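You operate a simulated robot arm through the tools that you are given. There is no shell and no other tool.

You run a simulated robot arm. Do the job below in one go: nothing can be reset, and whatever is moved stays where it is left.

JOB
Set the eyelet in the tab whose size is on the eyelet ticket, with the steel setter of that size.
Fine: push the press slide in for the stroke and draw it out again after. Set down upright: what you pick out. Where these are worked on the way, their far stop is far enough and under half their travel is too little: press slide.

It is judged by the outcome, as a careful person would: the job done as asked, and still so three seconds after it is handed in. It fails if anything else is knocked over, pushed out of place, dropped, spilled or broken.

ROBOT AND FRAMES
A 6-joint arm with a two-finger parallel gripper, fixed in place. Base frame: the origin is at the foot of the arm, x ahead of it, y to its left, z up; the work surface is at about z = 916. Readings come in mm, rad, newtons and seconds.
With the tool pointing down near the work surface it reaches from about 100 to 640 mm from the base axis. Its first joint turns from -2.897 to 2.897 rad. Payload 1.57 kg.
Tool frame: the origin (TCP) lies between the finger pads and is the grasp point; the fingertips stand 30 mm ahead of it; z points along the fingers, y is the line along which they close. Largest opening 110 mm; finger width 24, thickness 12; the body of the gripper, 48 by 112 mm, starts 78 mm behind the TCP.
Orientation is that of the tool frame in the base frame, as [roll, pitch, yaw] about the fixed x, y, z axes, in that order (R = Rz(yaw) Ry(pitch) Rx(roll)). With the fingers straight down and closing along the base's y, the tool's x points along the base's -x, its y along +y and its z along -z.

CONTROLS
- The arm moves only by the tool apply_moves. Its argument "plan" is a list that holds one entry, the list of rows, each a list of 7 numbers: the turn, a rotation vector about the tool's x, y, z in rad, then the shift along the tool's x, y, z in mm, then the closure, from 0 (fully open) to 1 (shut). In form: [[[rx, ry, rz, tx, ty, tz, grip], ...]]. A call has 1 to 20 rows; each row shifts and turns the commanded pose from where the row before left it, along the tool's axes as they then stand. Rows are played at 5 a second. More than 50 mm and 0.15 rad between two rows, or a gripper value outside its range, and nothing of the call is played. A pose out of reach is approached as far as the arm can. The call stops where the force on the tool passes 60 N (or 10 N more than at its start, if that is more) or the arm is blocked; 0.2 s more then pass. The fingers move at their own pace (about 108 mm/s each) and stop on an object; they squeeze with about 28 N. The grip force told is the motor's: it shows also when the fingers shut on nothing. Time passes only in rows, and 0.2 s behind the last, so rows that do not move let the fingers close. The reply holds the time, the measured pose of the TCP, the force on the tool along the base axes, the opening and the grip force, in the units named above and with some noise, with the torque about the TCP (base axes, N m) and any sound that the robot's microphone picked up.
- Cameras (640 x 400 px; columns grow to the right, rows downward): "scene" is fixed at [398.8, -498.8, 1646.8]; the picture's right is [0.00, -1.00, 0.00], its down [-0.07, -0.00, -1.00] and it looks along [1.00, 0.00, -0.07] (base axes); focal length 214 px, centre (320, 200). "wrist" rides on the gripper at [70, 16, -141] in the tool frame; the picture's right is [-0.23, 0.97, 0.00], its down [-0.86, -0.20, -0.48] and it looks along [-0.47, -0.11, 0.88] (tool axes); focal length 222 px, centre (320, 200). There is no depth. A picture from a camera that has moved, and an enlarged one, comes with that camera's place and axes in the base frame and with its lens.
- camera(camera): a new picture of that camera. The clock stands still meanwhile.
- raise_lower(by): slides the trunk up (or, below 0, down) by that many mm; the arm rides with it, the base frame stays. It gives what a move gives, with no picture.
- enlarge(camera, box): a new picture of the part [left, top, right, bottom] of that camera's present view, enlarged. The clock stands still meanwhile.
- hand_in(): hands the job in; it is judged then, once.

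Nothing tells you positions but the pictures and the camera data. Unless the task says otherwise, let go and move clear before handing in.

The tools are called after "Request:" by a JSON object that holds its "op" and its "data". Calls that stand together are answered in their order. apply_moves: Moves the arm, as the interface text tells. Its arguments: {"type":"object","properties":{"plan":{"type":"array","items":{"type":"array","items":{"type":"array","items":{"type":"number"}}}}},"required":["plan"]} The other tools are called the same way: raise_lower (by) slides the trunk up or down; camera (camera) takes a picture; enlarge (camera, box) takes an enlarged picture of a part of a camera's view; hand_in () hands the job in.

At the start:

```text
time_s: 0.0
position: [357.5, 270.3, 1525.6]
orientation: [-3.14, 0.0, 3.141]
contact_force: [0.5, 0.1, 0.3]
wrist_torque: [-0.01, 0.01, 0.02]
opening: 110.2
gripper_force: 0.0
trunk travel left (down, up): [-475.0, 115.0]
```

scene: 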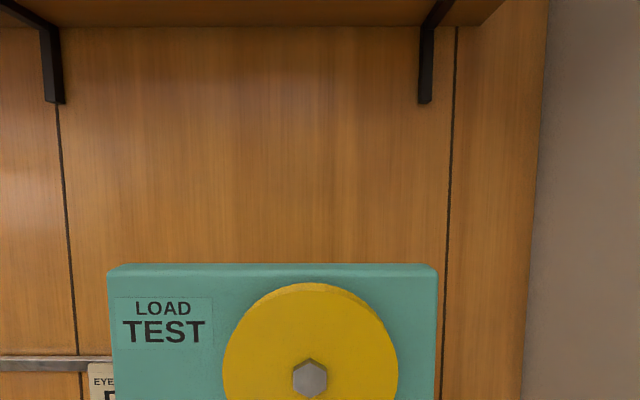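
wrist: 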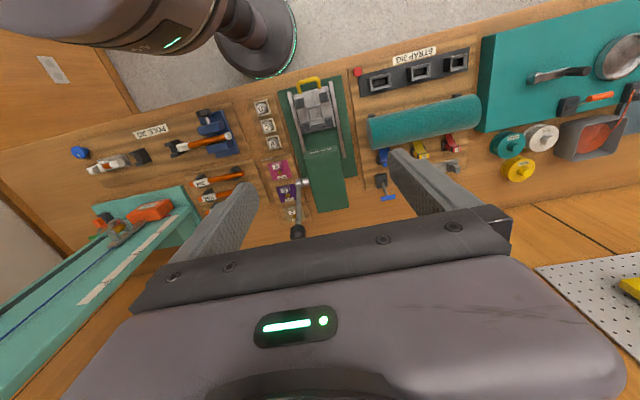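

I see a wall with a load-test machine and part of an eyelet ticket in the scene view, and a crowded bench in the wrist view. I'll look closer at both before moving.

Request:
{"op": "enlarge", "data": {"camera": "scene", "box": [0, 300, 160, 400]}}

Request:
{"op": "enlarge", "data": {"camera": "wrist", "box": [60, 60, 380, 260]}}

Request:
{"op": "enlarge", "data": {"camera": "wrist", "box": [340, 30, 640, 220]}}

```text
4.00 times, centred on (80, 350) of scene
camera zoom: at [398.8, -498.8, 1646.8], right [0.0, -1.0, 0.0], down [-0.07, 0.0, -1.0], along [1.0, 0.0, -0.07], focal length 858 px, centre (1280, -400)
```

zoom: 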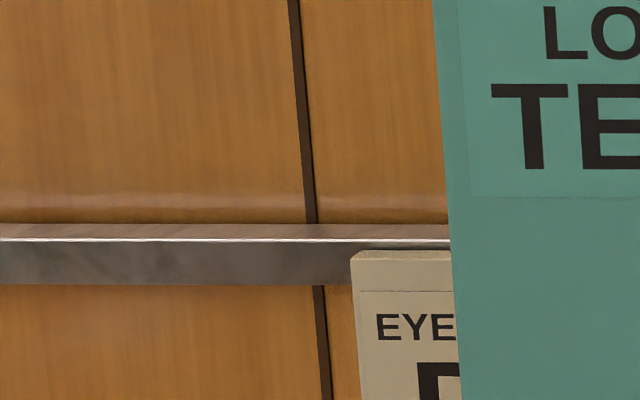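

```text
2.00 times, centred on (220, 160) of wrist
camera zoom: at [288.8, 284.7, 1666.7], right [0.23, 0.97, 0.0], down [0.86, -0.2, 0.48], along [0.47, -0.11, -0.88], focal length 444 px, centre (520, 280)
```

zoom: 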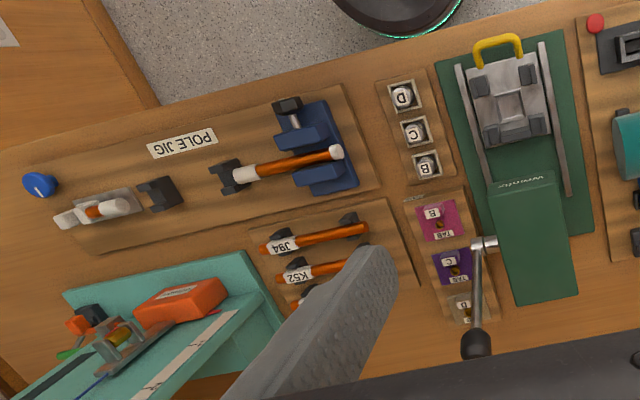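

```text
2.11 times, centred on (490, 125) of wrist
camera zoom: at [288.8, 284.7, 1666.7], right [0.23, 0.97, 0.0], down [0.86, -0.2, 0.48], along [0.47, -0.11, -0.88], focal length 468 px, centre (-38, 358)
```

zoom: 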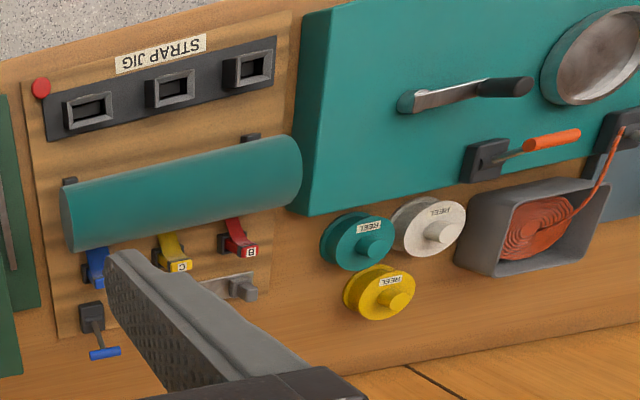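

The ticket is mostly hidden in the scene view behind the load tester. I'll tilt the wrist upward in place to look at the wall with the wrist camera.

Request:
{"op": "apply_moves", "data": {"plan": [[[0, -0.14, 0, 0, 0, 0, 0], [0, -0.14, 0, 0, 0, 0, 0], [0, -0.14, 0, 0, 0, 0, 0], [0, -0.14, 0, 0, 0, 0, 0], [0, 0, 0, 0, 0, 0, 0]]]}}

Request:
{"op": "camera", "data": {"camera": "wrist"}}

```text
time_s: 1.2
position: [358.1, 269.1, 1524.1]
orientation: [-3.141, 0.561, -3.141]
contact_force: [0.8, 0.2, 0.3]
wrist_torque: [-0.02, 0.0, 0.03]
opening: 109.9
gripper_force: 0.1
trunk travel left (down, up): [-475.0, 115.0]
```

```text
taken
camera wrist: at [224.8, 284.6, 1607.9], right [0.19, 0.97, 0.12], down [0.47, -0.2, 0.86], along [0.86, -0.11, -0.5], focal length 222 px, centre (320, 200)
```

wrist: 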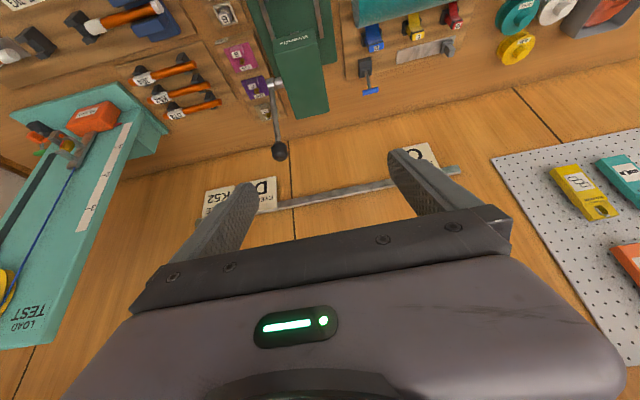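

Request:
{"op": "enlarge", "data": {"camera": "wrist", "box": [180, 120, 480, 270]}}

Request:
{"op": "enlarge", "data": {"camera": "wrist", "box": [120, 0, 340, 140]}}

```text
2.13 times, centred on (330, 195) of wrist
camera zoom: at [224.8, 284.6, 1607.9], right [0.19, 0.97, 0.12], down [0.47, -0.2, 0.86], along [0.86, -0.11, -0.5], focal length 474 px, centre (299, 211)
```

zoom: 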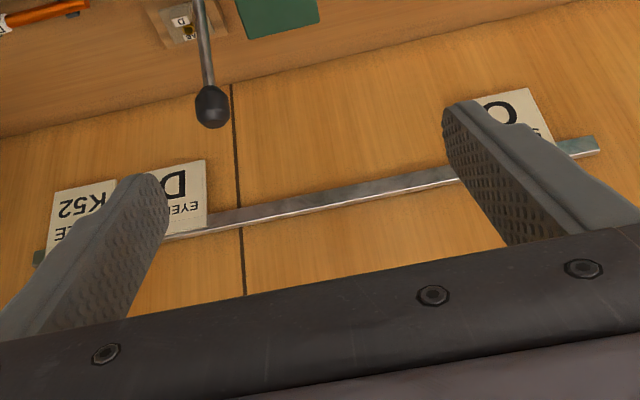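

```text
2.86 times, centred on (230, 70) of wrist
camera zoom: at [224.8, 284.6, 1607.9], right [0.19, 0.97, 0.12], down [0.47, -0.2, 0.86], along [0.86, -0.11, -0.5], focal length 635 px, centre (577, 571)
```

zoom: 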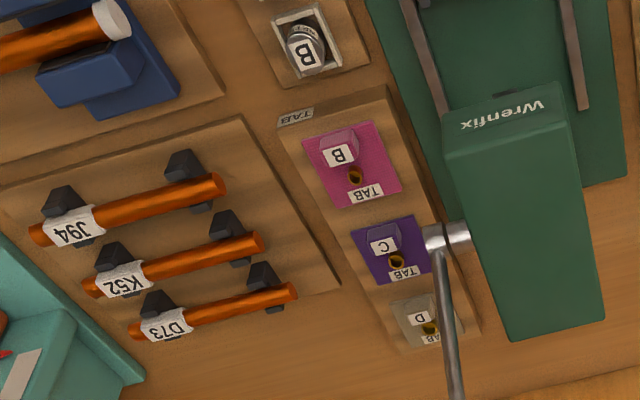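

The wall tickets are partly behind the fingers; I'll zoom in on the eyelet ticket to read its letter with certainty.

Request:
{"op": "enlarge", "data": {"camera": "wrist", "box": [200, 165, 290, 225]}}

Request:
{"op": "enlarge", "data": {"camera": "wrist", "box": [200, 0, 350, 170]}}

```text
6.67 times, centred on (245, 195) of wrist
camera zoom: at [224.8, 284.6, 1607.9], right [0.19, 0.97, 0.12], down [0.47, -0.2, 0.86], along [0.86, -0.11, -0.5], focal length 1481 px, centre (820, 233)
```

zoom: 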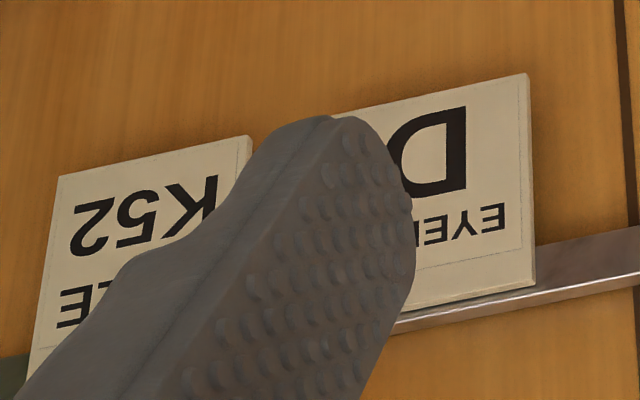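

```text
2.35 times, centred on (275, 85) of wrist
camera zoom: at [224.8, 284.6, 1607.9], right [0.19, 0.97, 0.12], down [0.47, -0.2, 0.86], along [0.86, -0.11, -0.5], focal length 523 px, centre (426, 471)
```

zoom: 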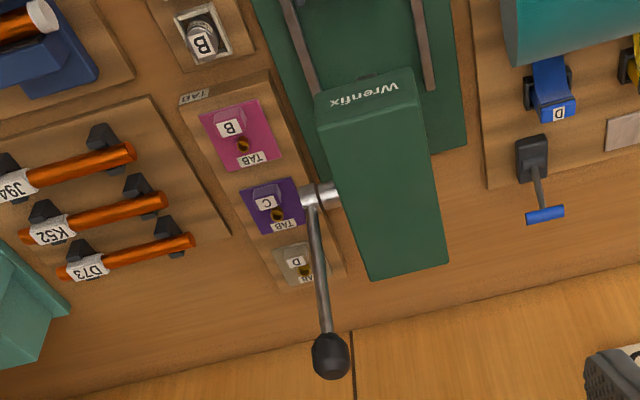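

The eyelet ticket's letter reads D (upside down, no middle bar visible). I'll bring the tool back to vertical, shift it slightly, and zoom in on the press, the setters and the tabs.

Request:
{"op": "apply_moves", "data": {"plan": [[[0, 0.14, 0, 0, 0, 0, 0], [0, 0.14, 0, 0, 0, 0, 0], [0, 0.14, 0, 0, 0, 0, 0], [0, 0.14, 0, 0, 0, 0, 0], [0, 0, 0, 25, 0, 0, 0.5], [0, 0, 0, 25, 0, 0, 0.9], [0, 0, 0, 25, 0, 0, 0.9], [0, 0, 0, 25, 0, 0, 0.9]]]}}

Request:
{"op": "camera", "data": {"camera": "wrist"}}

Request:
{"op": "enlarge", "data": {"camera": "wrist", "box": [240, 90, 380, 240]}}

Request:
{"op": "camera", "data": {"camera": "scene"}}

```text
time_s: 3.0
position: [257.0, 267.8, 1524.9]
orientation: [-3.141, -0.002, 3.142]
contact_force: [-0.3, 1.2, 0.0]
wrist_torque: [-0.03, 0.0, -0.01]
opening: 10.8
gripper_force: 0.0
trunk travel left (down, up): [-475.0, 115.0]
```

```text
taken
camera wrist: at [188.3, 283.2, 1667.2], right [0.23, 0.97, 0.0], down [0.85, -0.2, 0.48], along [0.47, -0.11, -0.88], focal length 222 px, centre (320, 200)
```

wrist: 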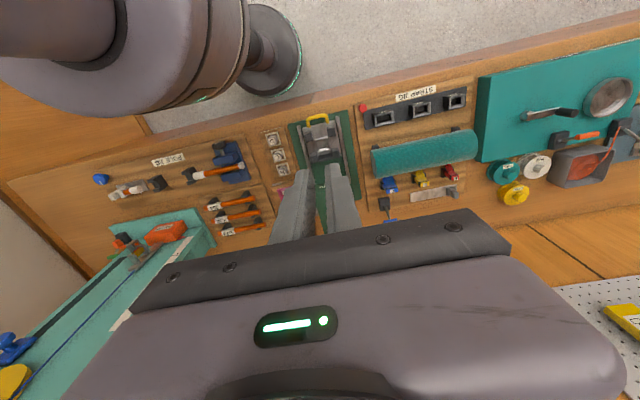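

```text
2.67 times, centred on (310, 165) of wrist
camera zoom: at [188.3, 283.2, 1667.2], right [0.23, 0.97, 0.0], down [0.85, -0.2, 0.48], along [0.47, -0.11, -0.88], focal length 592 px, centre (347, 293)
```

zoom: 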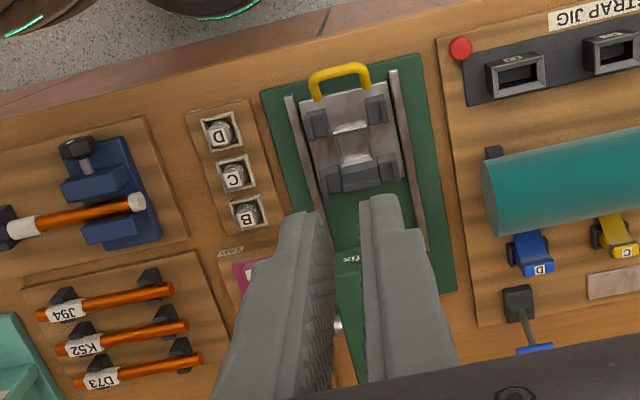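

```text
taken
```

scene: 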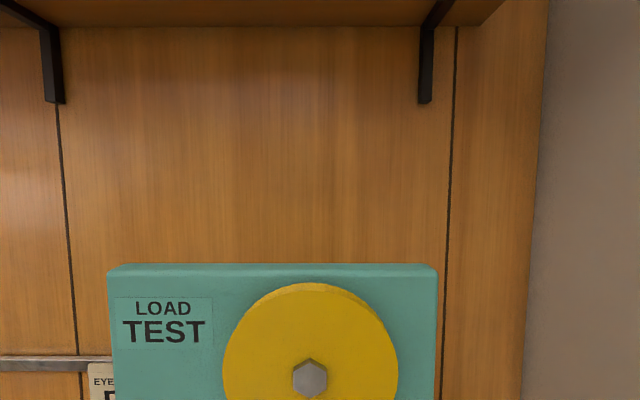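

The fingers block the middle; I'll zoom in on the carriage and the setter tray from here.

Request:
{"op": "enlarge", "data": {"camera": "wrist", "box": [290, 105, 370, 165]}}

Request:
{"op": "enlarge", "data": {"camera": "wrist", "box": [255, 125, 305, 180]}}

```text
6.67 times, centred on (330, 135) of wrist
camera zoom: at [188.3, 283.2, 1667.2], right [0.23, 0.97, 0.0], down [0.85, -0.2, 0.48], along [0.47, -0.11, -0.88], focal length 1481 px, centre (253, 633)
```

zoom: 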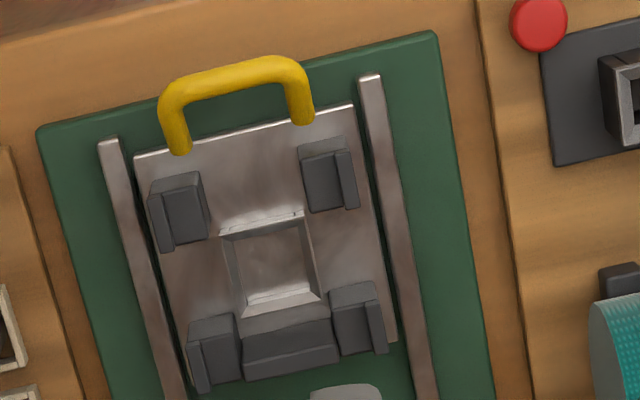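

```text
7.27 times, centred on (280, 152) of wrist
camera zoom: at [188.3, 283.2, 1667.2], right [0.23, 0.97, 0.0], down [0.85, -0.2, 0.48], along [0.47, -0.11, -0.88], focal length 1615 px, centre (611, 546)
```

zoom: 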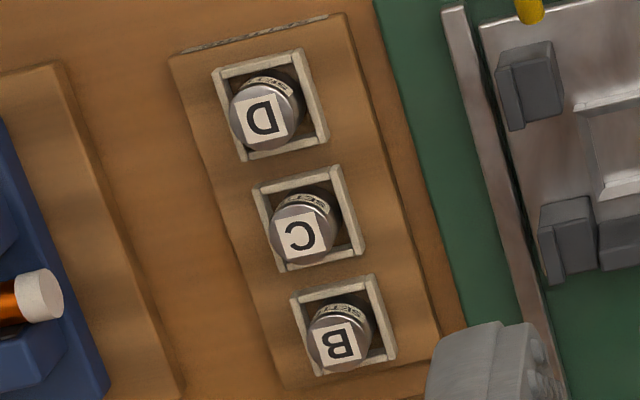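

The carriage has a square socket amid four corner posts, and the D setter stands in the tray slot nearest the base. I'll lower the trunk partway and open the fingers for closer oblique views.

Request:
{"op": "raise_lower", "data": {"by": -200}}

Request:
{"op": "apply_moves", "data": {"plan": [[[0, 0, 0, 0, 0, 0, 0], [0, 0, 0, 0, 0, 0, 0], [0, 0, 0, 0, 0, 0, 0]]]}}

Request:
{"op": "camera", "data": {"camera": "wrist"}}

Request:
{"op": "camera", "data": {"camera": "scene"}}

```text
time_s: 5.2
position: [258.0, 268.5, 1325.3]
orientation: [3.14, 0.0, -3.141]
contact_force: [0.2, -0.4, 0.2]
wrist_torque: [-0.04, 0.02, 0.01]
opening: 11.1
gripper_force: 0.0
trunk travel left (down, up): [-275.0, 315.0]
```

```text
time_s: 6.0
position: [257.1, 269.2, 1324.3]
orientation: [3.141, 0.0, 3.141]
contact_force: [0.3, -0.3, 0.2]
wrist_torque: [-0.02, -0.07, -0.02]
opening: 110.1
gripper_force: 0.0
trunk travel left (down, up): [-275.0, 315.0]
```

```text
taken
camera wrist: at [189.3, 283.6, 1467.0], right [0.23, 0.97, 0.0], down [0.86, -0.2, 0.48], along [0.47, -0.11, -0.88], focal length 222 px, centre (320, 200)
```

wrist: 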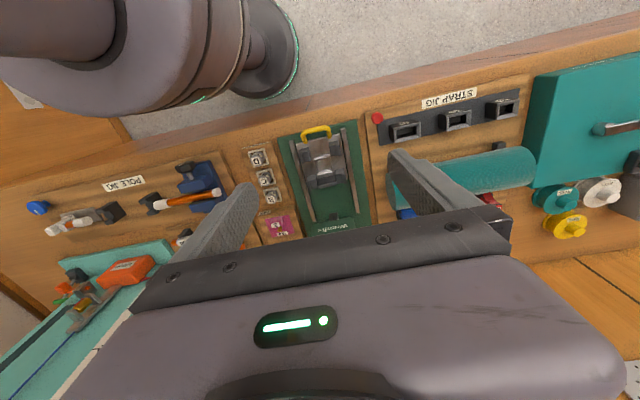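

```text
taken
```

scene: 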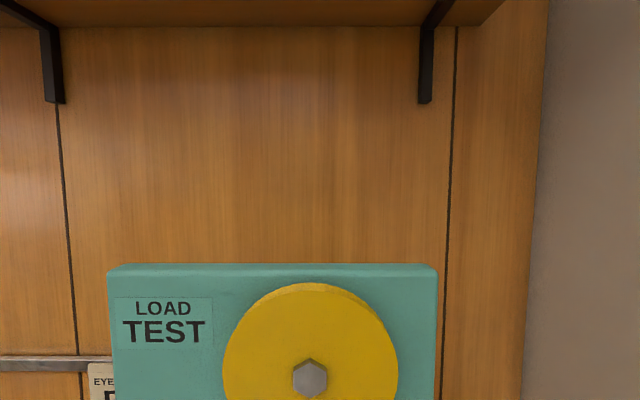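

Closer now; I'll zoom in on the setters, carriage and visible tab from this pose.

Request:
{"op": "enlarge", "data": {"camera": "wrist", "box": [240, 140, 310, 210]}}

Request:
{"op": "enlarge", "data": {"camera": "wrist", "box": [270, 115, 380, 195]}}

Request:
{"op": "enlarge", "data": {"camera": "wrist", "box": [240, 190, 380, 250]}}

```text
5.71 times, centred on (275, 175) of wrist
camera zoom: at [189.3, 283.6, 1467.0], right [0.23, 0.97, 0.0], down [0.86, -0.2, 0.48], along [0.47, -0.11, -0.88], focal length 1269 px, centre (577, 343)
```

zoom: 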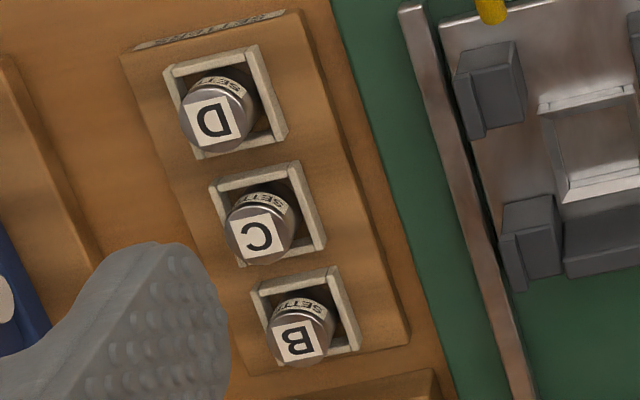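

```text
5.00 times, centred on (325, 155) of wrist
camera zoom: at [189.3, 283.6, 1467.0], right [0.23, 0.97, 0.0], down [0.86, -0.2, 0.48], along [0.47, -0.11, -0.88], focal length 1111 px, centre (295, 425)
```

zoom: 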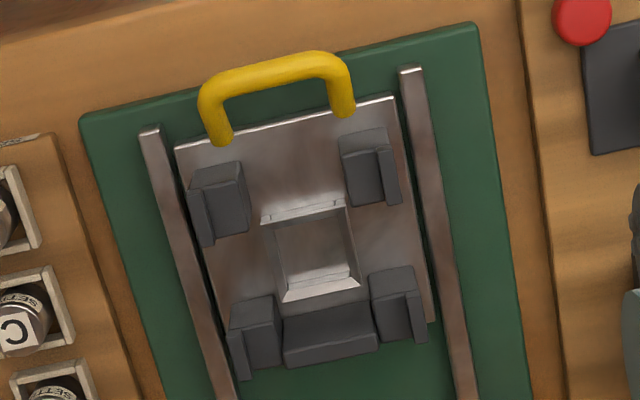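

```text
4.57 times, centred on (310, 220) of wrist
camera zoom: at [189.3, 283.6, 1467.0], right [0.23, 0.97, 0.0], down [0.86, -0.2, 0.48], along [0.47, -0.11, -0.88], focal length 1015 px, centre (366, 109)
```

zoom: 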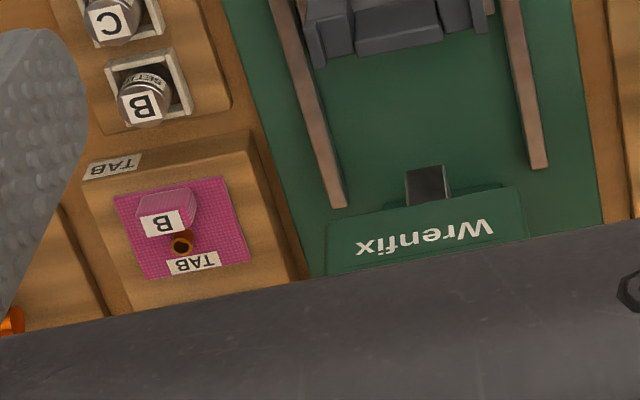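

The press head stands about 200 mm above the bench at x≈447, and the carriage nest is near (374, 249). I'll back the arm off a bit toward the base and lower for a closer look at the carriage, handle and setters.

Request:
{"op": "apply_moves", "data": {"plan": [[[0, 0, 0, 20, -20, 0, 0], [0, 0, 0, 20, -20, 0, 0], [0, 0, 0, 0, -20, 0, 0]]]}}

Request:
{"op": "raise_lower", "data": {"by": -140}}

Request:
{"op": "camera", "data": {"camera": "wrist"}}

```text
time_s: 6.8
position: [217.2, 207.9, 1324.2]
orientation: [-3.14, 0.0, 3.141]
contact_force: [0.6, 0.8, -0.4]
wrist_torque: [0.01, 0.0, 0.01]
opening: 110.0
gripper_force: 0.1
trunk travel left (down, up): [-275.0, 315.0]
```

```text
time_s: 8.4
position: [218.5, 207.8, 1185.0]
orientation: [3.141, 0.001, -3.141]
contact_force: [0.3, 0.5, 0.2]
wrist_torque: [-0.02, -0.01, 0.02]
opening: 109.8
gripper_force: 0.2
trunk travel left (down, up): [-135.0, 455.0]
```

```text
taken
camera wrist: at [149.3, 222.8, 1326.8], right [0.23, 0.97, 0.0], down [0.85, -0.2, 0.48], along [0.47, -0.11, -0.88], focal length 222 px, centre (320, 200)
```

wrist: 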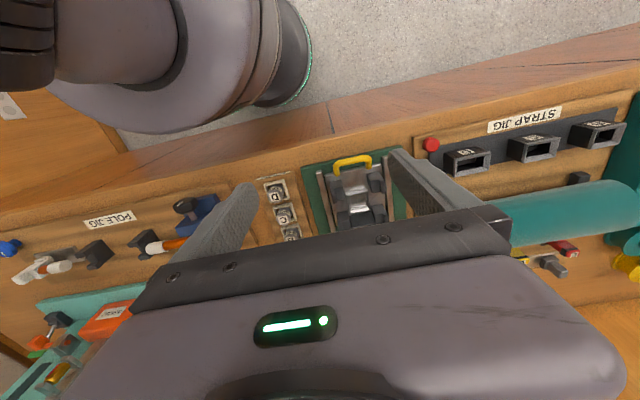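

I'll zoom in on the carriage and setters from here, then tilt for an oblique view.

Request:
{"op": "enlarge", "data": {"camera": "wrist", "box": [300, 145, 410, 240]}}

Request:
{"op": "enlarge", "data": {"camera": "wrist", "box": [250, 170, 310, 245]}}

```text
4.21 times, centred on (355, 192) of wrist
camera zoom: at [149.3, 222.8, 1326.8], right [0.23, 0.97, 0.0], down [0.85, -0.2, 0.48], along [0.47, -0.11, -0.88], focal length 935 px, centre (173, 232)
```

zoom: 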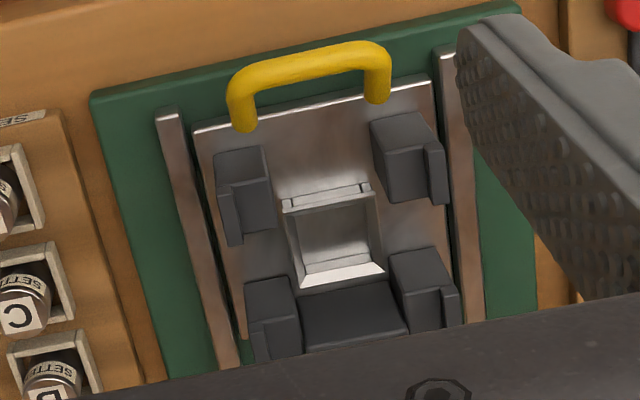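

```text
5.33 times, centred on (280, 208) of wrist
camera zoom: at [149.3, 222.8, 1326.8], right [0.23, 0.97, 0.0], down [0.85, -0.2, 0.48], along [0.47, -0.11, -0.88], focal length 1185 px, centre (533, 160)
```

zoom: 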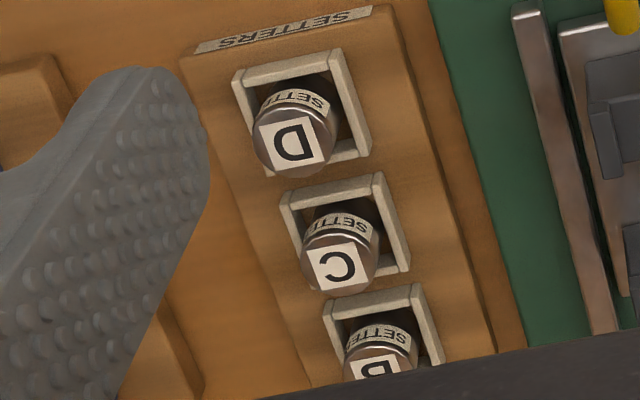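

The posts appear to be ledges with outer lips, so the tab should rest on them above the setter. I'll tilt to check heights from an oblique angle.

Request:
{"op": "apply_moves", "data": {"plan": [[[0, -0.14, 0, 0, 0, 0, 0], [0, -0.14, 0, 0, 0, 0, 0], [0, -0.14, 0, 0, 0, 0, 0], [0, -0.14, 0, 0, 0, 0, 0], [0, 0, 0, 0, 0, 0, 0]]]}}

Request:
{"op": "camera", "data": {"camera": "wrist"}}

```text
time_s: 9.6
position: [217.8, 207.0, 1185.4]
orientation: [3.14, 0.561, -3.141]
contact_force: [-0.4, -0.1, -0.6]
wrist_torque: [0.03, -0.02, 0.01]
opening: 109.9
gripper_force: 0.0
trunk travel left (down, up): [-135.0, 455.0]
```

```text
taken
camera wrist: at [84.4, 222.6, 1267.7], right [0.19, 0.97, 0.12], down [0.47, -0.2, 0.86], along [0.86, -0.11, -0.5], focal length 222 px, centre (320, 200)
```

wrist: 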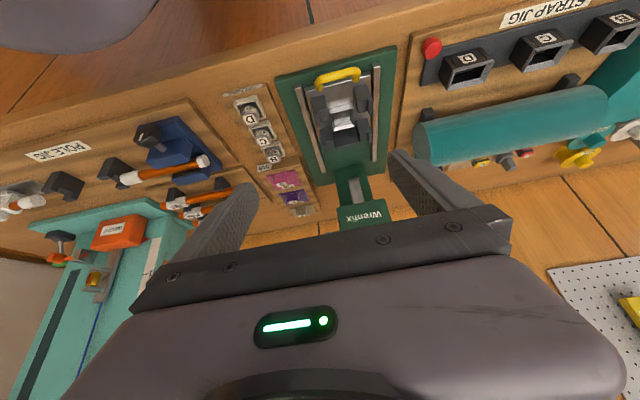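

Request:
{"op": "enlarge", "data": {"camera": "wrist", "box": [290, 55, 410, 155]}}

Request:
{"op": "enlarge", "data": {"camera": "wrist", "box": [220, 75, 300, 175]}}

Request:
{"op": "enlarge", "data": {"camera": "wrist", "box": [240, 130, 400, 240]}}

```text
4.00 times, centred on (350, 105) of wrist
camera zoom: at [84.4, 222.6, 1267.7], right [0.19, 0.97, 0.12], down [0.47, -0.2, 0.86], along [0.86, -0.11, -0.5], focal length 888 px, centre (200, 580)
```

zoom: 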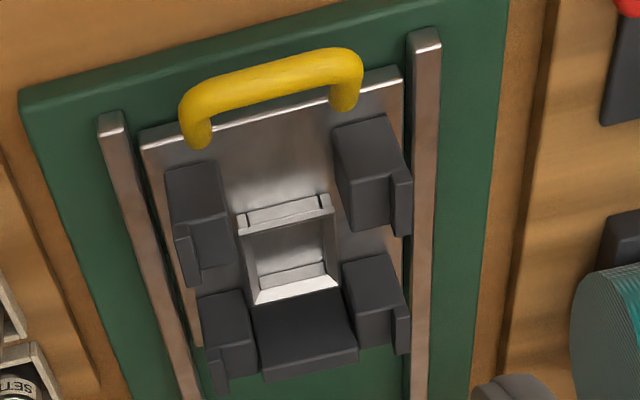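

```text
4.00 times, centred on (260, 125) of wrist
camera zoom: at [84.4, 222.6, 1267.7], right [0.19, 0.97, 0.12], down [0.47, -0.2, 0.86], along [0.86, -0.11, -0.5], focal length 888 px, centre (560, 500)
```

zoom: 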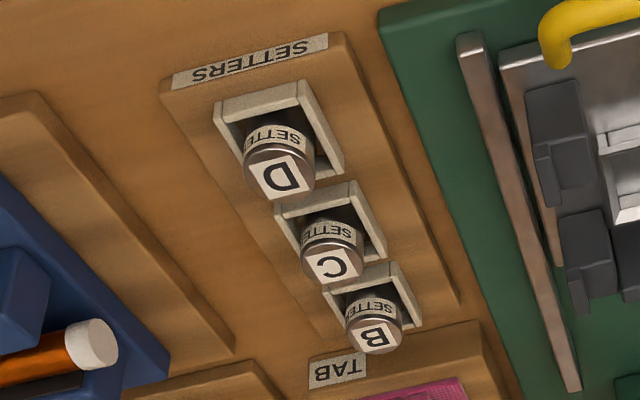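

```text
3.64 times, centred on (320, 185) of wrist
camera zoom: at [84.4, 222.6, 1267.7], right [0.19, 0.97, 0.12], down [0.47, -0.2, 0.86], along [0.86, -0.11, -0.5], focal length 808 px, centre (320, 254)
```

zoom: 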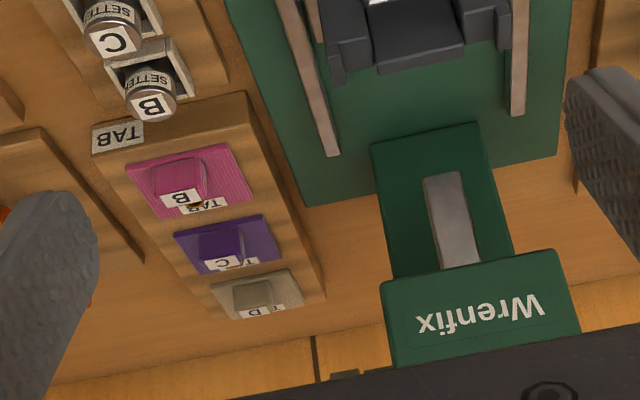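

The geometry is now clear: the setter sits in the square nest of the slide, and the tab rests on the four corner posts above it. I'll return to vertical and move over the D setter, near (324, 93), for a close look.

Request:
{"op": "apply_moves", "data": {"plan": [[[0, 0.14, 0, 0, 0, 0, 0], [0, 0.14, 0, 0, 0, 0, 0], [0, 0.14, 0, 0, 0, 0, 0], [0, 0.14, 0, 0, 0, 0, 0], [0, 0, 0, -20, -30, 0, 0], [0, 0, 0, -20, -30, 0, 0], [0, 0, 0, -20, -30, 0, 0], [0, 0, 0, -20, -24, 0, 0], [0, 0, 0, -20, 0, 0, 0], [0, 0, 0, 0, 0, 30, 0], [0, 0, 0, 0, 0, 30, 0], [0, 0, 0, 0, 0, 0, 0]]]}}

Request:
{"op": "camera", "data": {"camera": "wrist"}}

Request:
{"op": "enlarge", "data": {"camera": "wrist", "box": [240, 100, 400, 220]}}

```text
time_s: 12.2
position: [317.9, 94.7, 1124.9]
orientation: [3.141, 0.0, -3.14]
contact_force: [-0.3, 0.2, -0.4]
wrist_torque: [-0.01, 0.01, -0.01]
opening: 110.1
gripper_force: 0.2
trunk travel left (down, up): [-135.0, 455.0]
```

```text
taken
camera wrist: at [249.2, 108.7, 1266.6], right [0.23, 0.97, 0.0], down [0.86, -0.2, 0.48], along [0.46, -0.11, -0.88], focal length 222 px, centre (320, 200)
```

wrist: 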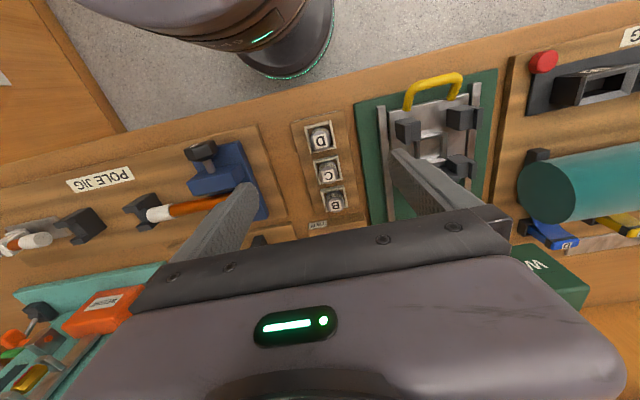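

```text
3.33 times, centred on (320, 160) of wrist
camera zoom: at [249.2, 108.7, 1266.6], right [0.23, 0.97, 0.0], down [0.86, -0.2, 0.48], along [0.46, -0.11, -0.88], focal length 740 px, centre (320, 333)
```

zoom: 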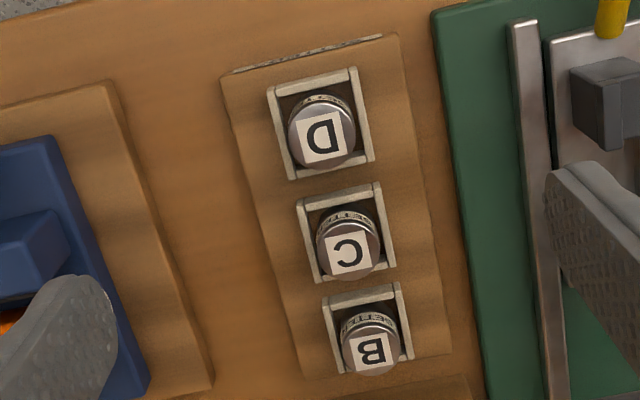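

The D setter's axis comes out near (323.5, 93) with a diameter of about 29 mm. I'll align over it with a partial opening and come down partway to check.

Request:
{"op": "apply_moves", "data": {"plan": [[[0, 0, 0, -5.6, -1.6, 0, 0.4], [0, 0, 0, 0, 0, 30, 0.4], [0, 0, 0, 0, 0, 30, 0.4], [0, 0, 0, 0, 0, 30, 0.4], [0, 0, 0, 0, 0, 15, 0.4], [0, 0, 0, 0, 0, 0, 0.4]]]}}

Request:
{"op": "enlarge", "data": {"camera": "wrist", "box": [240, 100, 400, 220]}}

```text
time_s: 13.6
position: [324.7, 91.6, 1019.0]
orientation: [3.141, 0.001, 3.141]
contact_force: [0.7, 0.4, 0.4]
wrist_torque: [0.04, -0.04, -0.03]
opening: 65.9
gripper_force: 0.2
trunk travel left (down, up): [-135.0, 455.0]
```

```text
3.33 times, centred on (320, 160) of wrist
camera zoom: at [256.3, 106.6, 1161.5], right [0.23, 0.97, 0.0], down [0.86, -0.2, 0.48], along [0.47, -0.11, -0.88], focal length 740 px, centre (320, 333)
```

zoom: 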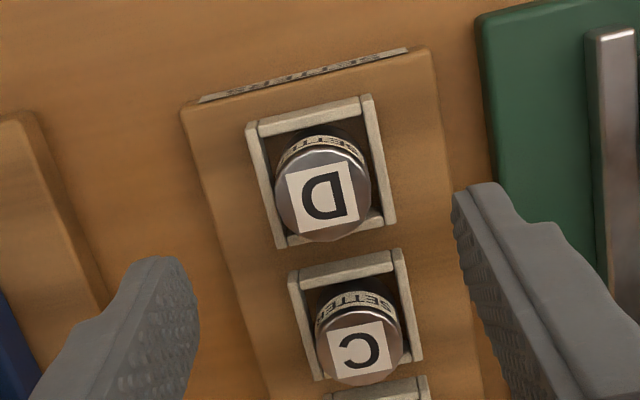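

The setter's centre is near (324.5, 92) with its top at about z 945 and the nest rim at about 925. I'll descend to grip the upper part with the fingertips just above the rim.

Request:
{"op": "apply_moves", "data": {"plan": [[[0, 0, 0, 1, 0.7, 20, 0.4], [0, 0, 0, 0, 0, 15, 0.4], [0, 0, 0, 0, 0, 0, 0.4]]]}}

Request:
{"op": "enlarge", "data": {"camera": "wrist", "box": [240, 110, 400, 220]}}

```text
time_s: 14.4
position: [323.8, 91.8, 983.8]
orientation: [3.141, 0.001, 3.142]
contact_force: [-0.1, 0.3, -0.1]
wrist_torque: [-0.02, 0.0, 0.02]
opening: 65.9
gripper_force: 0.1
trunk travel left (down, up): [-135.0, 455.0]
```

```text
3.64 times, centred on (320, 165) of wrist
camera zoom: at [255.3, 107.6, 1126.0], right [0.23, 0.97, 0.0], down [0.85, -0.2, 0.48], along [0.47, -0.11, -0.88], focal length 808 px, centre (320, 327)
```

zoom: 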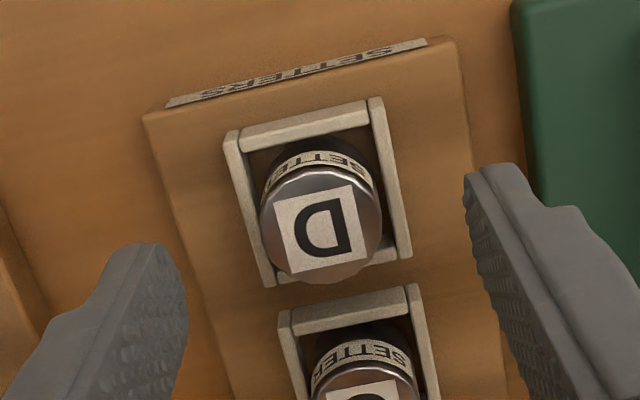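

The setter is centred between the fingers. I'll lower to about z 962 in small steps and close on it.

Request:
{"op": "apply_moves", "data": {"plan": [[[0, 0, 0, 0, 0, 8, 0.4], [0, 0, 0, 0, 0, 7, 0.4], [0, 0, 0, 0, 0, 7, 0.4], [0, 0, 0, 0, 0, 0, 0.4]]]}}

Request:
{"op": "enlarge", "data": {"camera": "wrist", "box": [240, 110, 400, 220]}}

```text
time_s: 15.4
position: [322.5, 92.7, 961.4]
orientation: [3.142, 0.001, 3.142]
contact_force: [0.1, 0.6, -0.1]
wrist_torque: [0.0, 0.0, 0.0]
opening: 66.1
gripper_force: 0.0
trunk travel left (down, up): [-135.0, 455.0]
```

```text
3.64 times, centred on (320, 165) of wrist
camera zoom: at [254.3, 108.3, 1103.7], right [0.23, 0.97, 0.0], down [0.86, -0.2, 0.48], along [0.47, -0.11, -0.88], focal length 808 px, centre (320, 327)
```

zoom: 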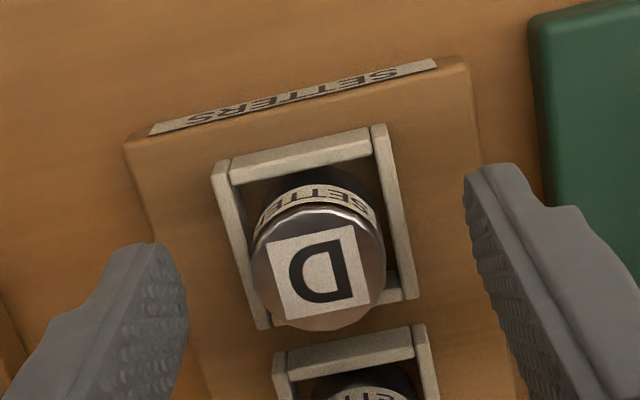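

Aligned. I'll go 2 mm lower and close on the setter, then check the grip before lifting.

Request:
{"op": "apply_moves", "data": {"plan": [[[0, 0, 0, -0.5, -0.5, 2, 0.4], [0, 0, 0, 0, 0, 0, 0.6], [0, 0, 0, 0, 0, 0, 0.7], [0, 0, 0, 0, 0, 0, 0.85], [0, 0, 0, 0, 0, 0, 0.95], [0, 0, 0, 0, 0, 0, 0.95]]]}}

Request:
{"op": "enlarge", "data": {"camera": "wrist", "box": [240, 110, 400, 220]}}

```text
time_s: 16.8
position: [324.4, 92.0, 960.4]
orientation: [-3.141, -0.001, 3.141]
contact_force: [0.5, -0.7, 1.0]
wrist_torque: [0.07, -0.04, -0.02]
opening: 28.3
gripper_force: 28.1
trunk travel left (down, up): [-135.0, 455.0]
```

```text
3.64 times, centred on (320, 165) of wrist
camera zoom: at [255.0, 107.7, 1102.5], right [0.23, 0.97, 0.0], down [0.86, -0.2, 0.48], along [0.47, -0.11, -0.88], focal length 808 px, centre (320, 327)
```

zoom: 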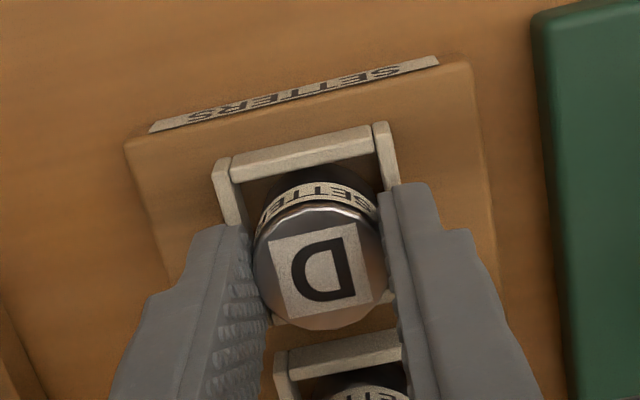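

Gripped at 28.3 mm opening with 28 N. I'll lift straight up and check that it comes along.

Request:
{"op": "apply_moves", "data": {"plan": [[[0, 0, 0, 0, 0, -5, 0.95], [0, 0, 0, 0, 0, -15, 0.95], [0, 0, 0, 0, 0, -25, 0.95], [0, 0, 0, 0, 0, -25, 0.95], [0, 0, 0, 0, 0, 0, 0.95]]]}}

Request:
{"op": "camera", "data": {"camera": "wrist"}}

Request:
{"op": "enlarge", "data": {"camera": "wrist", "box": [240, 110, 400, 220]}}

```text
time_s: 18.0
position: [325.1, 93.7, 1031.2]
orientation: [-3.141, 0.0, 3.141]
contact_force: [0.5, -0.3, -1.0]
wrist_torque: [0.0, -0.01, 0.05]
opening: 28.5
gripper_force: 28.2
trunk travel left (down, up): [-135.0, 455.0]
```

```text
taken
camera wrist: at [255.6, 108.1, 1173.3], right [0.23, 0.97, 0.0], down [0.85, -0.2, 0.48], along [0.47, -0.11, -0.88], focal length 222 px, centre (320, 200)
```

wrist: 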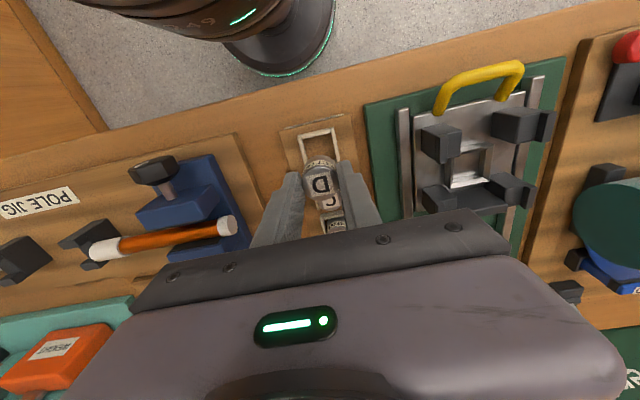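

```text
3.64 times, centred on (320, 165) of wrist
camera zoom: at [255.6, 108.1, 1173.3], right [0.23, 0.97, 0.0], down [0.85, -0.2, 0.48], along [0.47, -0.11, -0.88], focal length 808 px, centre (320, 327)
```

zoom: 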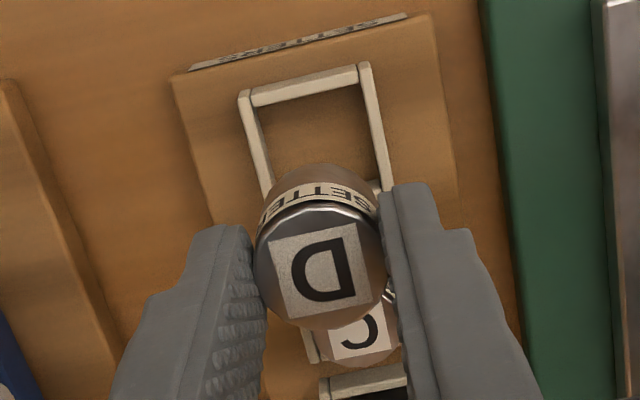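

The D setter is firmly held (about 30 mm tall, bottom ~46 mm below TCP). Next I'll raise a bit and move over the slide's nest, near (378, 248).

Request:
{"op": "apply_moves", "data": {"plan": [[[0, 0, 0, 0, 0, -20, 0.95], [0, 0, 0, 0, 0, -10, 0.95], [0, 0, 0, -5, 39, 0, 0.95], [0, 0, 0, -15, 39, 0, 0.95], [0, 0, 0, -15, 39, 0, 0.95], [0, 0, 0, -15, 38, 0, 0.95], [0, 0, 0, 0, 0, 0, 0.95]]]}}

Request:
{"op": "camera", "data": {"camera": "wrist"}}

Request:
{"op": "enlarge", "data": {"camera": "wrist", "box": [220, 70, 420, 220]}}

```text
time_s: 19.6
position: [374.7, 248.2, 1061.7]
orientation: [3.141, 0.0, 3.141]
contact_force: [-0.2, 0.1, -1.6]
wrist_torque: [0.04, 0.0, 0.02]
opening: 28.5
gripper_force: 28.1
trunk travel left (down, up): [-135.0, 455.0]
```

```text
taken
camera wrist: at [306.1, 263.9, 1203.8], right [0.23, 0.97, 0.0], down [0.85, -0.2, 0.48], along [0.47, -0.11, -0.88], focal length 222 px, centre (320, 200)
```

wrist: 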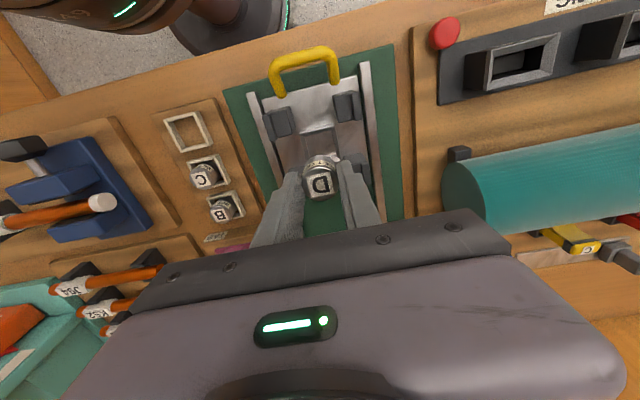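

```text
2.67 times, centred on (320, 145) of wrist
camera zoom: at [306.1, 263.9, 1203.8], right [0.23, 0.97, 0.0], down [0.85, -0.2, 0.48], along [0.47, -0.11, -0.88], focal length 592 px, centre (320, 347)
```

zoom: 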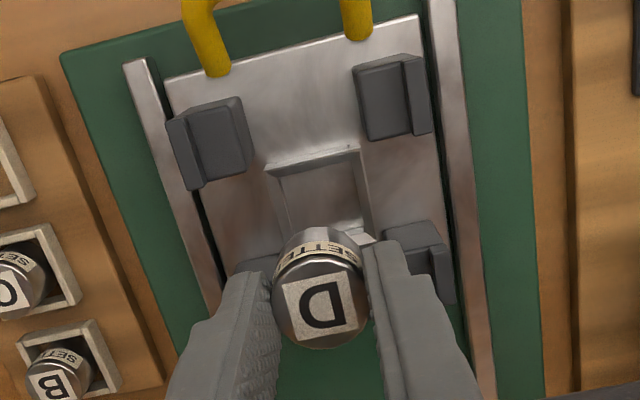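

The nest centre comes out near (378, 247.6). I'll shift slightly and lower to just above the posts for a refined look.

Request:
{"op": "apply_moves", "data": {"plan": [[[0, 0, 0, -1.5, 0, 20, 0.95], [0, 0, 0, 0, 0, 20, 0.95], [0, 0, 0, 0, 0, 14, 0.95], [0, 0, 0, 0, 0, 0, 0.95]]]}}

Request:
{"op": "enlarge", "data": {"camera": "wrist", "box": [220, 70, 420, 220]}}

Request:
{"op": "enlarge", "data": {"camera": "wrist", "box": [280, 110, 380, 190]}}

```text
time_s: 20.6
position: [376.3, 248.3, 1007.9]
orientation: [3.141, 0.0, -3.142]
contact_force: [0.0, 0.6, -0.5]
wrist_torque: [0.01, 0.03, 0.01]
opening: 28.5
gripper_force: 28.0
trunk travel left (down, up): [-135.0, 455.0]
```

```text
2.67 times, centred on (320, 145) of wrist
camera zoom: at [307.3, 262.9, 1149.2], right [0.23, 0.97, 0.0], down [0.86, -0.2, 0.48], along [0.47, -0.11, -0.88], focal length 592 px, centre (320, 347)
```

zoom: 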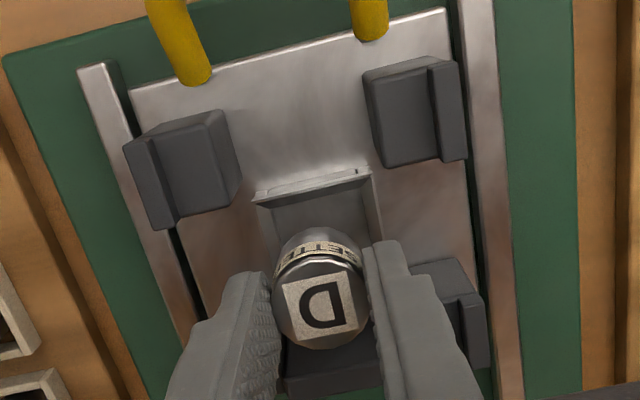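

```text
5.00 times, centred on (330, 150) of wrist
camera zoom: at [307.3, 262.9, 1149.2], right [0.23, 0.97, 0.0], down [0.86, -0.2, 0.48], along [0.47, -0.11, -0.88], focal length 1111 px, centre (270, 450)
```

zoom: 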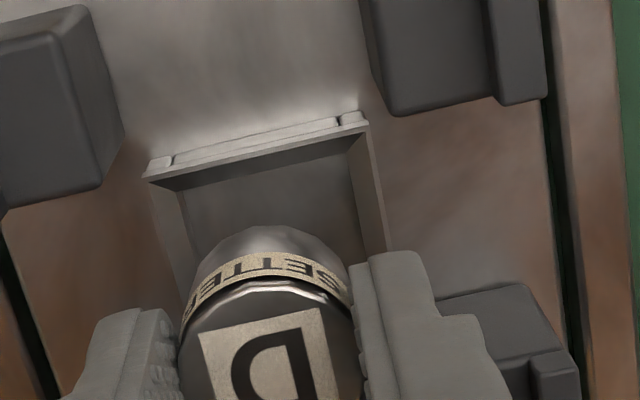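

The rear wall of the nest is hidden behind the setter. I'll step aside in y to see the whole nest unobstructed and pin its centre down.

Request:
{"op": "apply_moves", "data": {"plan": [[[0, 0, 0, 0, 0, -25, 0.95], [0, 0, 0, 0, -40, 0, 0.95], [0, 0, 0, 0, -40, 0, 0.95], [0, 0, 0, 0, 0, 0, 0.95]]]}}

Request:
{"op": "enlarge", "data": {"camera": "wrist", "box": [320, 70, 480, 190]}}

Request:
{"op": "enlarge", "data": {"camera": "wrist", "box": [360, 100, 440, 160]}}

```text
time_s: 21.6
position: [372.5, 167.7, 1033.4]
orientation: [-3.14, -0.001, -3.141]
contact_force: [-0.1, 0.2, -1.7]
wrist_torque: [-0.01, 0.02, 0.04]
opening: 28.6
gripper_force: 27.9
trunk travel left (down, up): [-135.0, 455.0]
```

```text
3.33 times, centred on (400, 130) of wrist
camera zoom: at [305.0, 182.6, 1174.7], right [0.23, 0.97, 0.0], down [0.85, -0.2, 0.48], along [0.47, -0.11, -0.88], focal length 740 px, centre (53, 433)
```

zoom: 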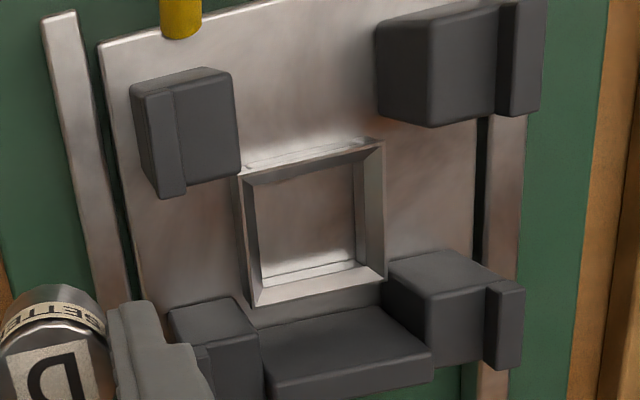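

```text
6.67 times, centred on (400, 130) of wrist
camera zoom: at [305.0, 182.6, 1174.7], right [0.23, 0.97, 0.0], down [0.85, -0.2, 0.48], along [0.47, -0.11, -0.88], focal length 1481 px, centre (-213, 667)
```

zoom: 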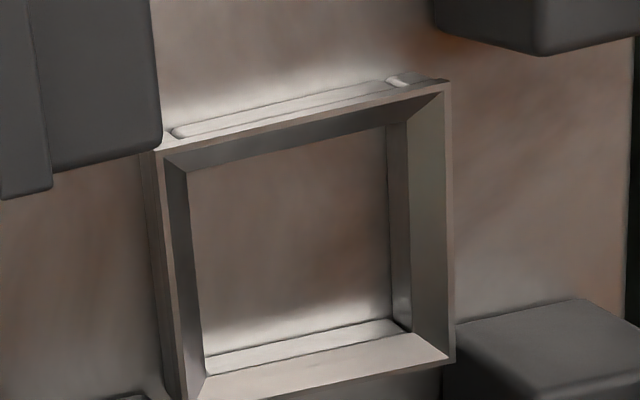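

With this clear view I get the nest rim at z≈943 with its centre near (375.8, 249), and posts about 965 high. I'll move back over it, check the camera pose, then fine-tune.

Request:
{"op": "apply_moves", "data": {"plan": [[[0, 0, 0, -0.5, 41, 0, 0.95], [0, 0, 0, -0.5, 41.2, 0, 0.95], [0, 0, 0, 0, 0, 20, 0.95], [0, 0, 0, 0, 0, 0, 0.95]]]}}

Request:
{"op": "enlarge", "data": {"camera": "wrist", "box": [260, 90, 390, 190]}}

```text
time_s: 22.6
position: [375.6, 249.2, 1011.2]
orientation: [3.142, 0.0, 3.139]
contact_force: [0.9, 0.0, -1.0]
wrist_torque: [-0.02, 0.01, 0.03]
opening: 28.5
gripper_force: 28.2
trunk travel left (down, up): [-135.0, 455.0]
```

```text
4.00 times, centred on (325, 140) of wrist
camera zoom: at [307.7, 263.9, 1153.9], right [0.23, 0.97, 0.0], down [0.86, -0.2, 0.48], along [0.47, -0.11, -0.88], focal length 888 px, centre (300, 440)
```

zoom: 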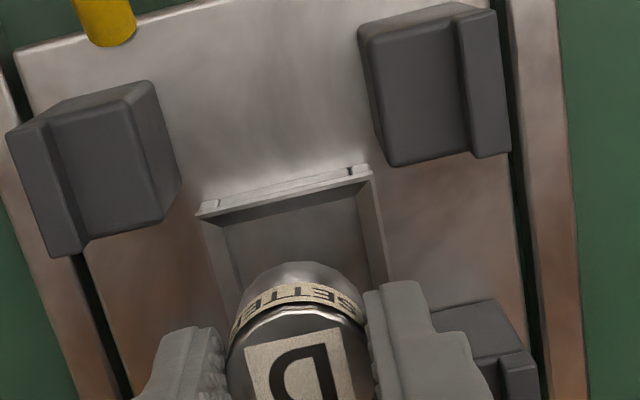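

The setter is about (−1.2, +1.6) mm off the nest centre by the camera frame. I'll correct and lower to just above the rim, then check again.

Request:
{"op": "apply_moves", "data": {"plan": [[[0, 0, 0, 1.2, 1.6, 0, 0.95], [0, 0, 0, 0, 0, 9, 0.95], [0, 0, 0, 0, 0, 8, 0.95], [0, 0, 0, 0, 0, 0, 0.95]]]}}

Request:
{"op": "enlarge", "data": {"camera": "wrist", "box": [260, 90, 390, 190]}}

```text
time_s: 23.6
position: [373.9, 251.5, 994.9]
orientation: [-3.141, 0.0, 3.14]
contact_force: [-0.5, -0.2, -1.4]
wrist_torque: [0.01, 0.02, 0.04]
opening: 28.3
gripper_force: 27.4
trunk travel left (down, up): [-135.0, 455.0]
```

```text
4.00 times, centred on (325, 140) of wrist
camera zoom: at [306.1, 266.4, 1136.5], right [0.23, 0.97, 0.0], down [0.86, -0.2, 0.48], along [0.47, -0.11, -0.88], focal length 888 px, centre (300, 440)
```

zoom: 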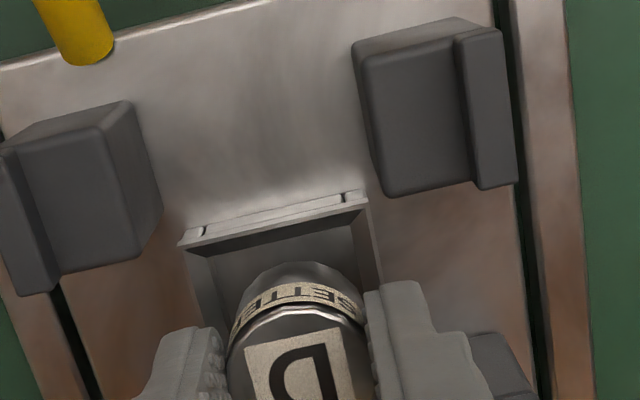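

Nearly aligned; I'll shift y by −1 mm and lower gently into the nest, watching the force.

Request:
{"op": "apply_moves", "data": {"plan": [[[0, 0, 0, 0, -1, 0, 0.95], [0, 0, 0, 0, 0, 4, 0.95], [0, 0, 0, 0, 0, 4, 0.95], [0, 0, 0, 0, 0, 2, 0.95], [0, 0, 0, 0, 0, 0, 0.95]]]}}

Request:
{"op": "enlarge", "data": {"camera": "wrist", "box": [260, 110, 390, 210]}}

```text
time_s: 24.8
position: [375.2, 250.1, 984.9]
orientation: [3.141, -0.001, -3.141]
contact_force: [0.1, -0.4, -1.6]
wrist_torque: [0.01, 0.01, 0.0]
opening: 28.6
gripper_force: 28.2
trunk travel left (down, up): [-135.0, 455.0]
```

```text
4.00 times, centred on (325, 160) of wrist
camera zoom: at [305.9, 265.3, 1126.5], right [0.23, 0.97, 0.0], down [0.86, -0.2, 0.48], along [0.47, -0.11, -0.88], focal length 888 px, centre (300, 360)
```

zoom: 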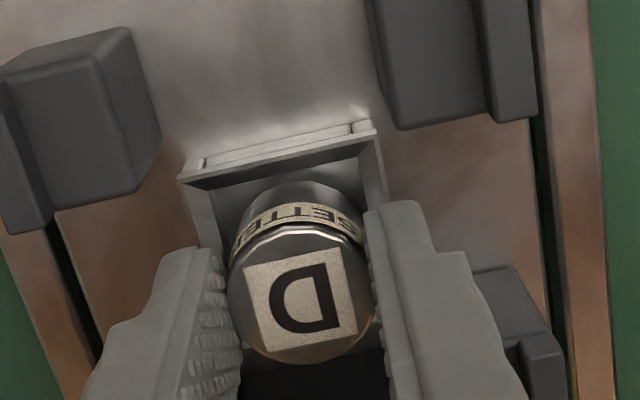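

The setter is entering the nest centred. I'll continue down in small steps until light contact.

Request:
{"op": "apply_moves", "data": {"plan": [[[0, 0, 0, 0, 0, 2, 0.95], [0, 0, 0, 0, 0, 2, 0.95], [0, 0, 0, 0, 0, 0, 0.95]]]}}

```text
time_s: 25.6
position: [374.6, 249.8, 980.6]
orientation: [-3.141, -0.001, -3.141]
contact_force: [0.9, -0.3, -1.8]
wrist_torque: [0.0, 0.04, 0.0]
opening: 28.6
gripper_force: 27.9
trunk travel left (down, up): [-135.0, 455.0]
```

Request:
{"op": "apply_moves", "data": {"plan": [[[0, 0, 0, 0, 0, 1.5, 0.95], [0, 0, 0, 0, 0, 0, 0.95]]]}}

Request:
{"op": "enlarge", "data": {"camera": "wrist", "box": [260, 110, 390, 210]}}

```text
time_s: 26.2
position: [374.1, 249.2, 978.6]
orientation: [3.141, 0.0, 3.141]
contact_force: [-0.7, 0.8, -1.2]
wrist_torque: [-0.03, 0.0, -0.02]
opening: 28.6
gripper_force: 27.6
trunk travel left (down, up): [-135.0, 455.0]
```

```text
4.00 times, centred on (325, 160) of wrist
camera zoom: at [305.7, 265.0, 1120.8], right [0.23, 0.97, 0.0], down [0.86, -0.2, 0.48], along [0.47, -0.11, -0.88], focal length 888 px, centre (300, 360)
```

zoom: 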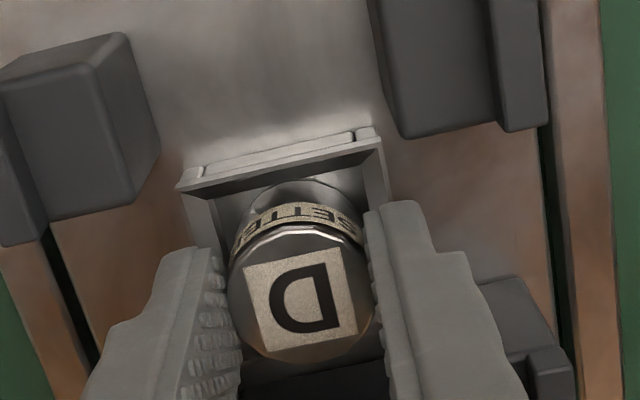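

No contact yet; continuing down in 1.5 mm steps.

Request:
{"op": "apply_moves", "data": {"plan": [[[0, 0, 0, 0, 0, 1.5, 0.95], [0, 0, 0, 0, 0, 1.5, 0.95], [0, 0, 0, 0, 0, 0, 0.95]]]}}

```text
time_s: 27.0
position: [374.0, 250.2, 977.5]
orientation: [3.141, 0.002, 3.141]
contact_force: [5.1, 0.1, 20.3]
wrist_torque: [0.0, -0.19, -0.01]
opening: 28.5
gripper_force: 28.4
trunk travel left (down, up): [-135.0, 455.0]
```

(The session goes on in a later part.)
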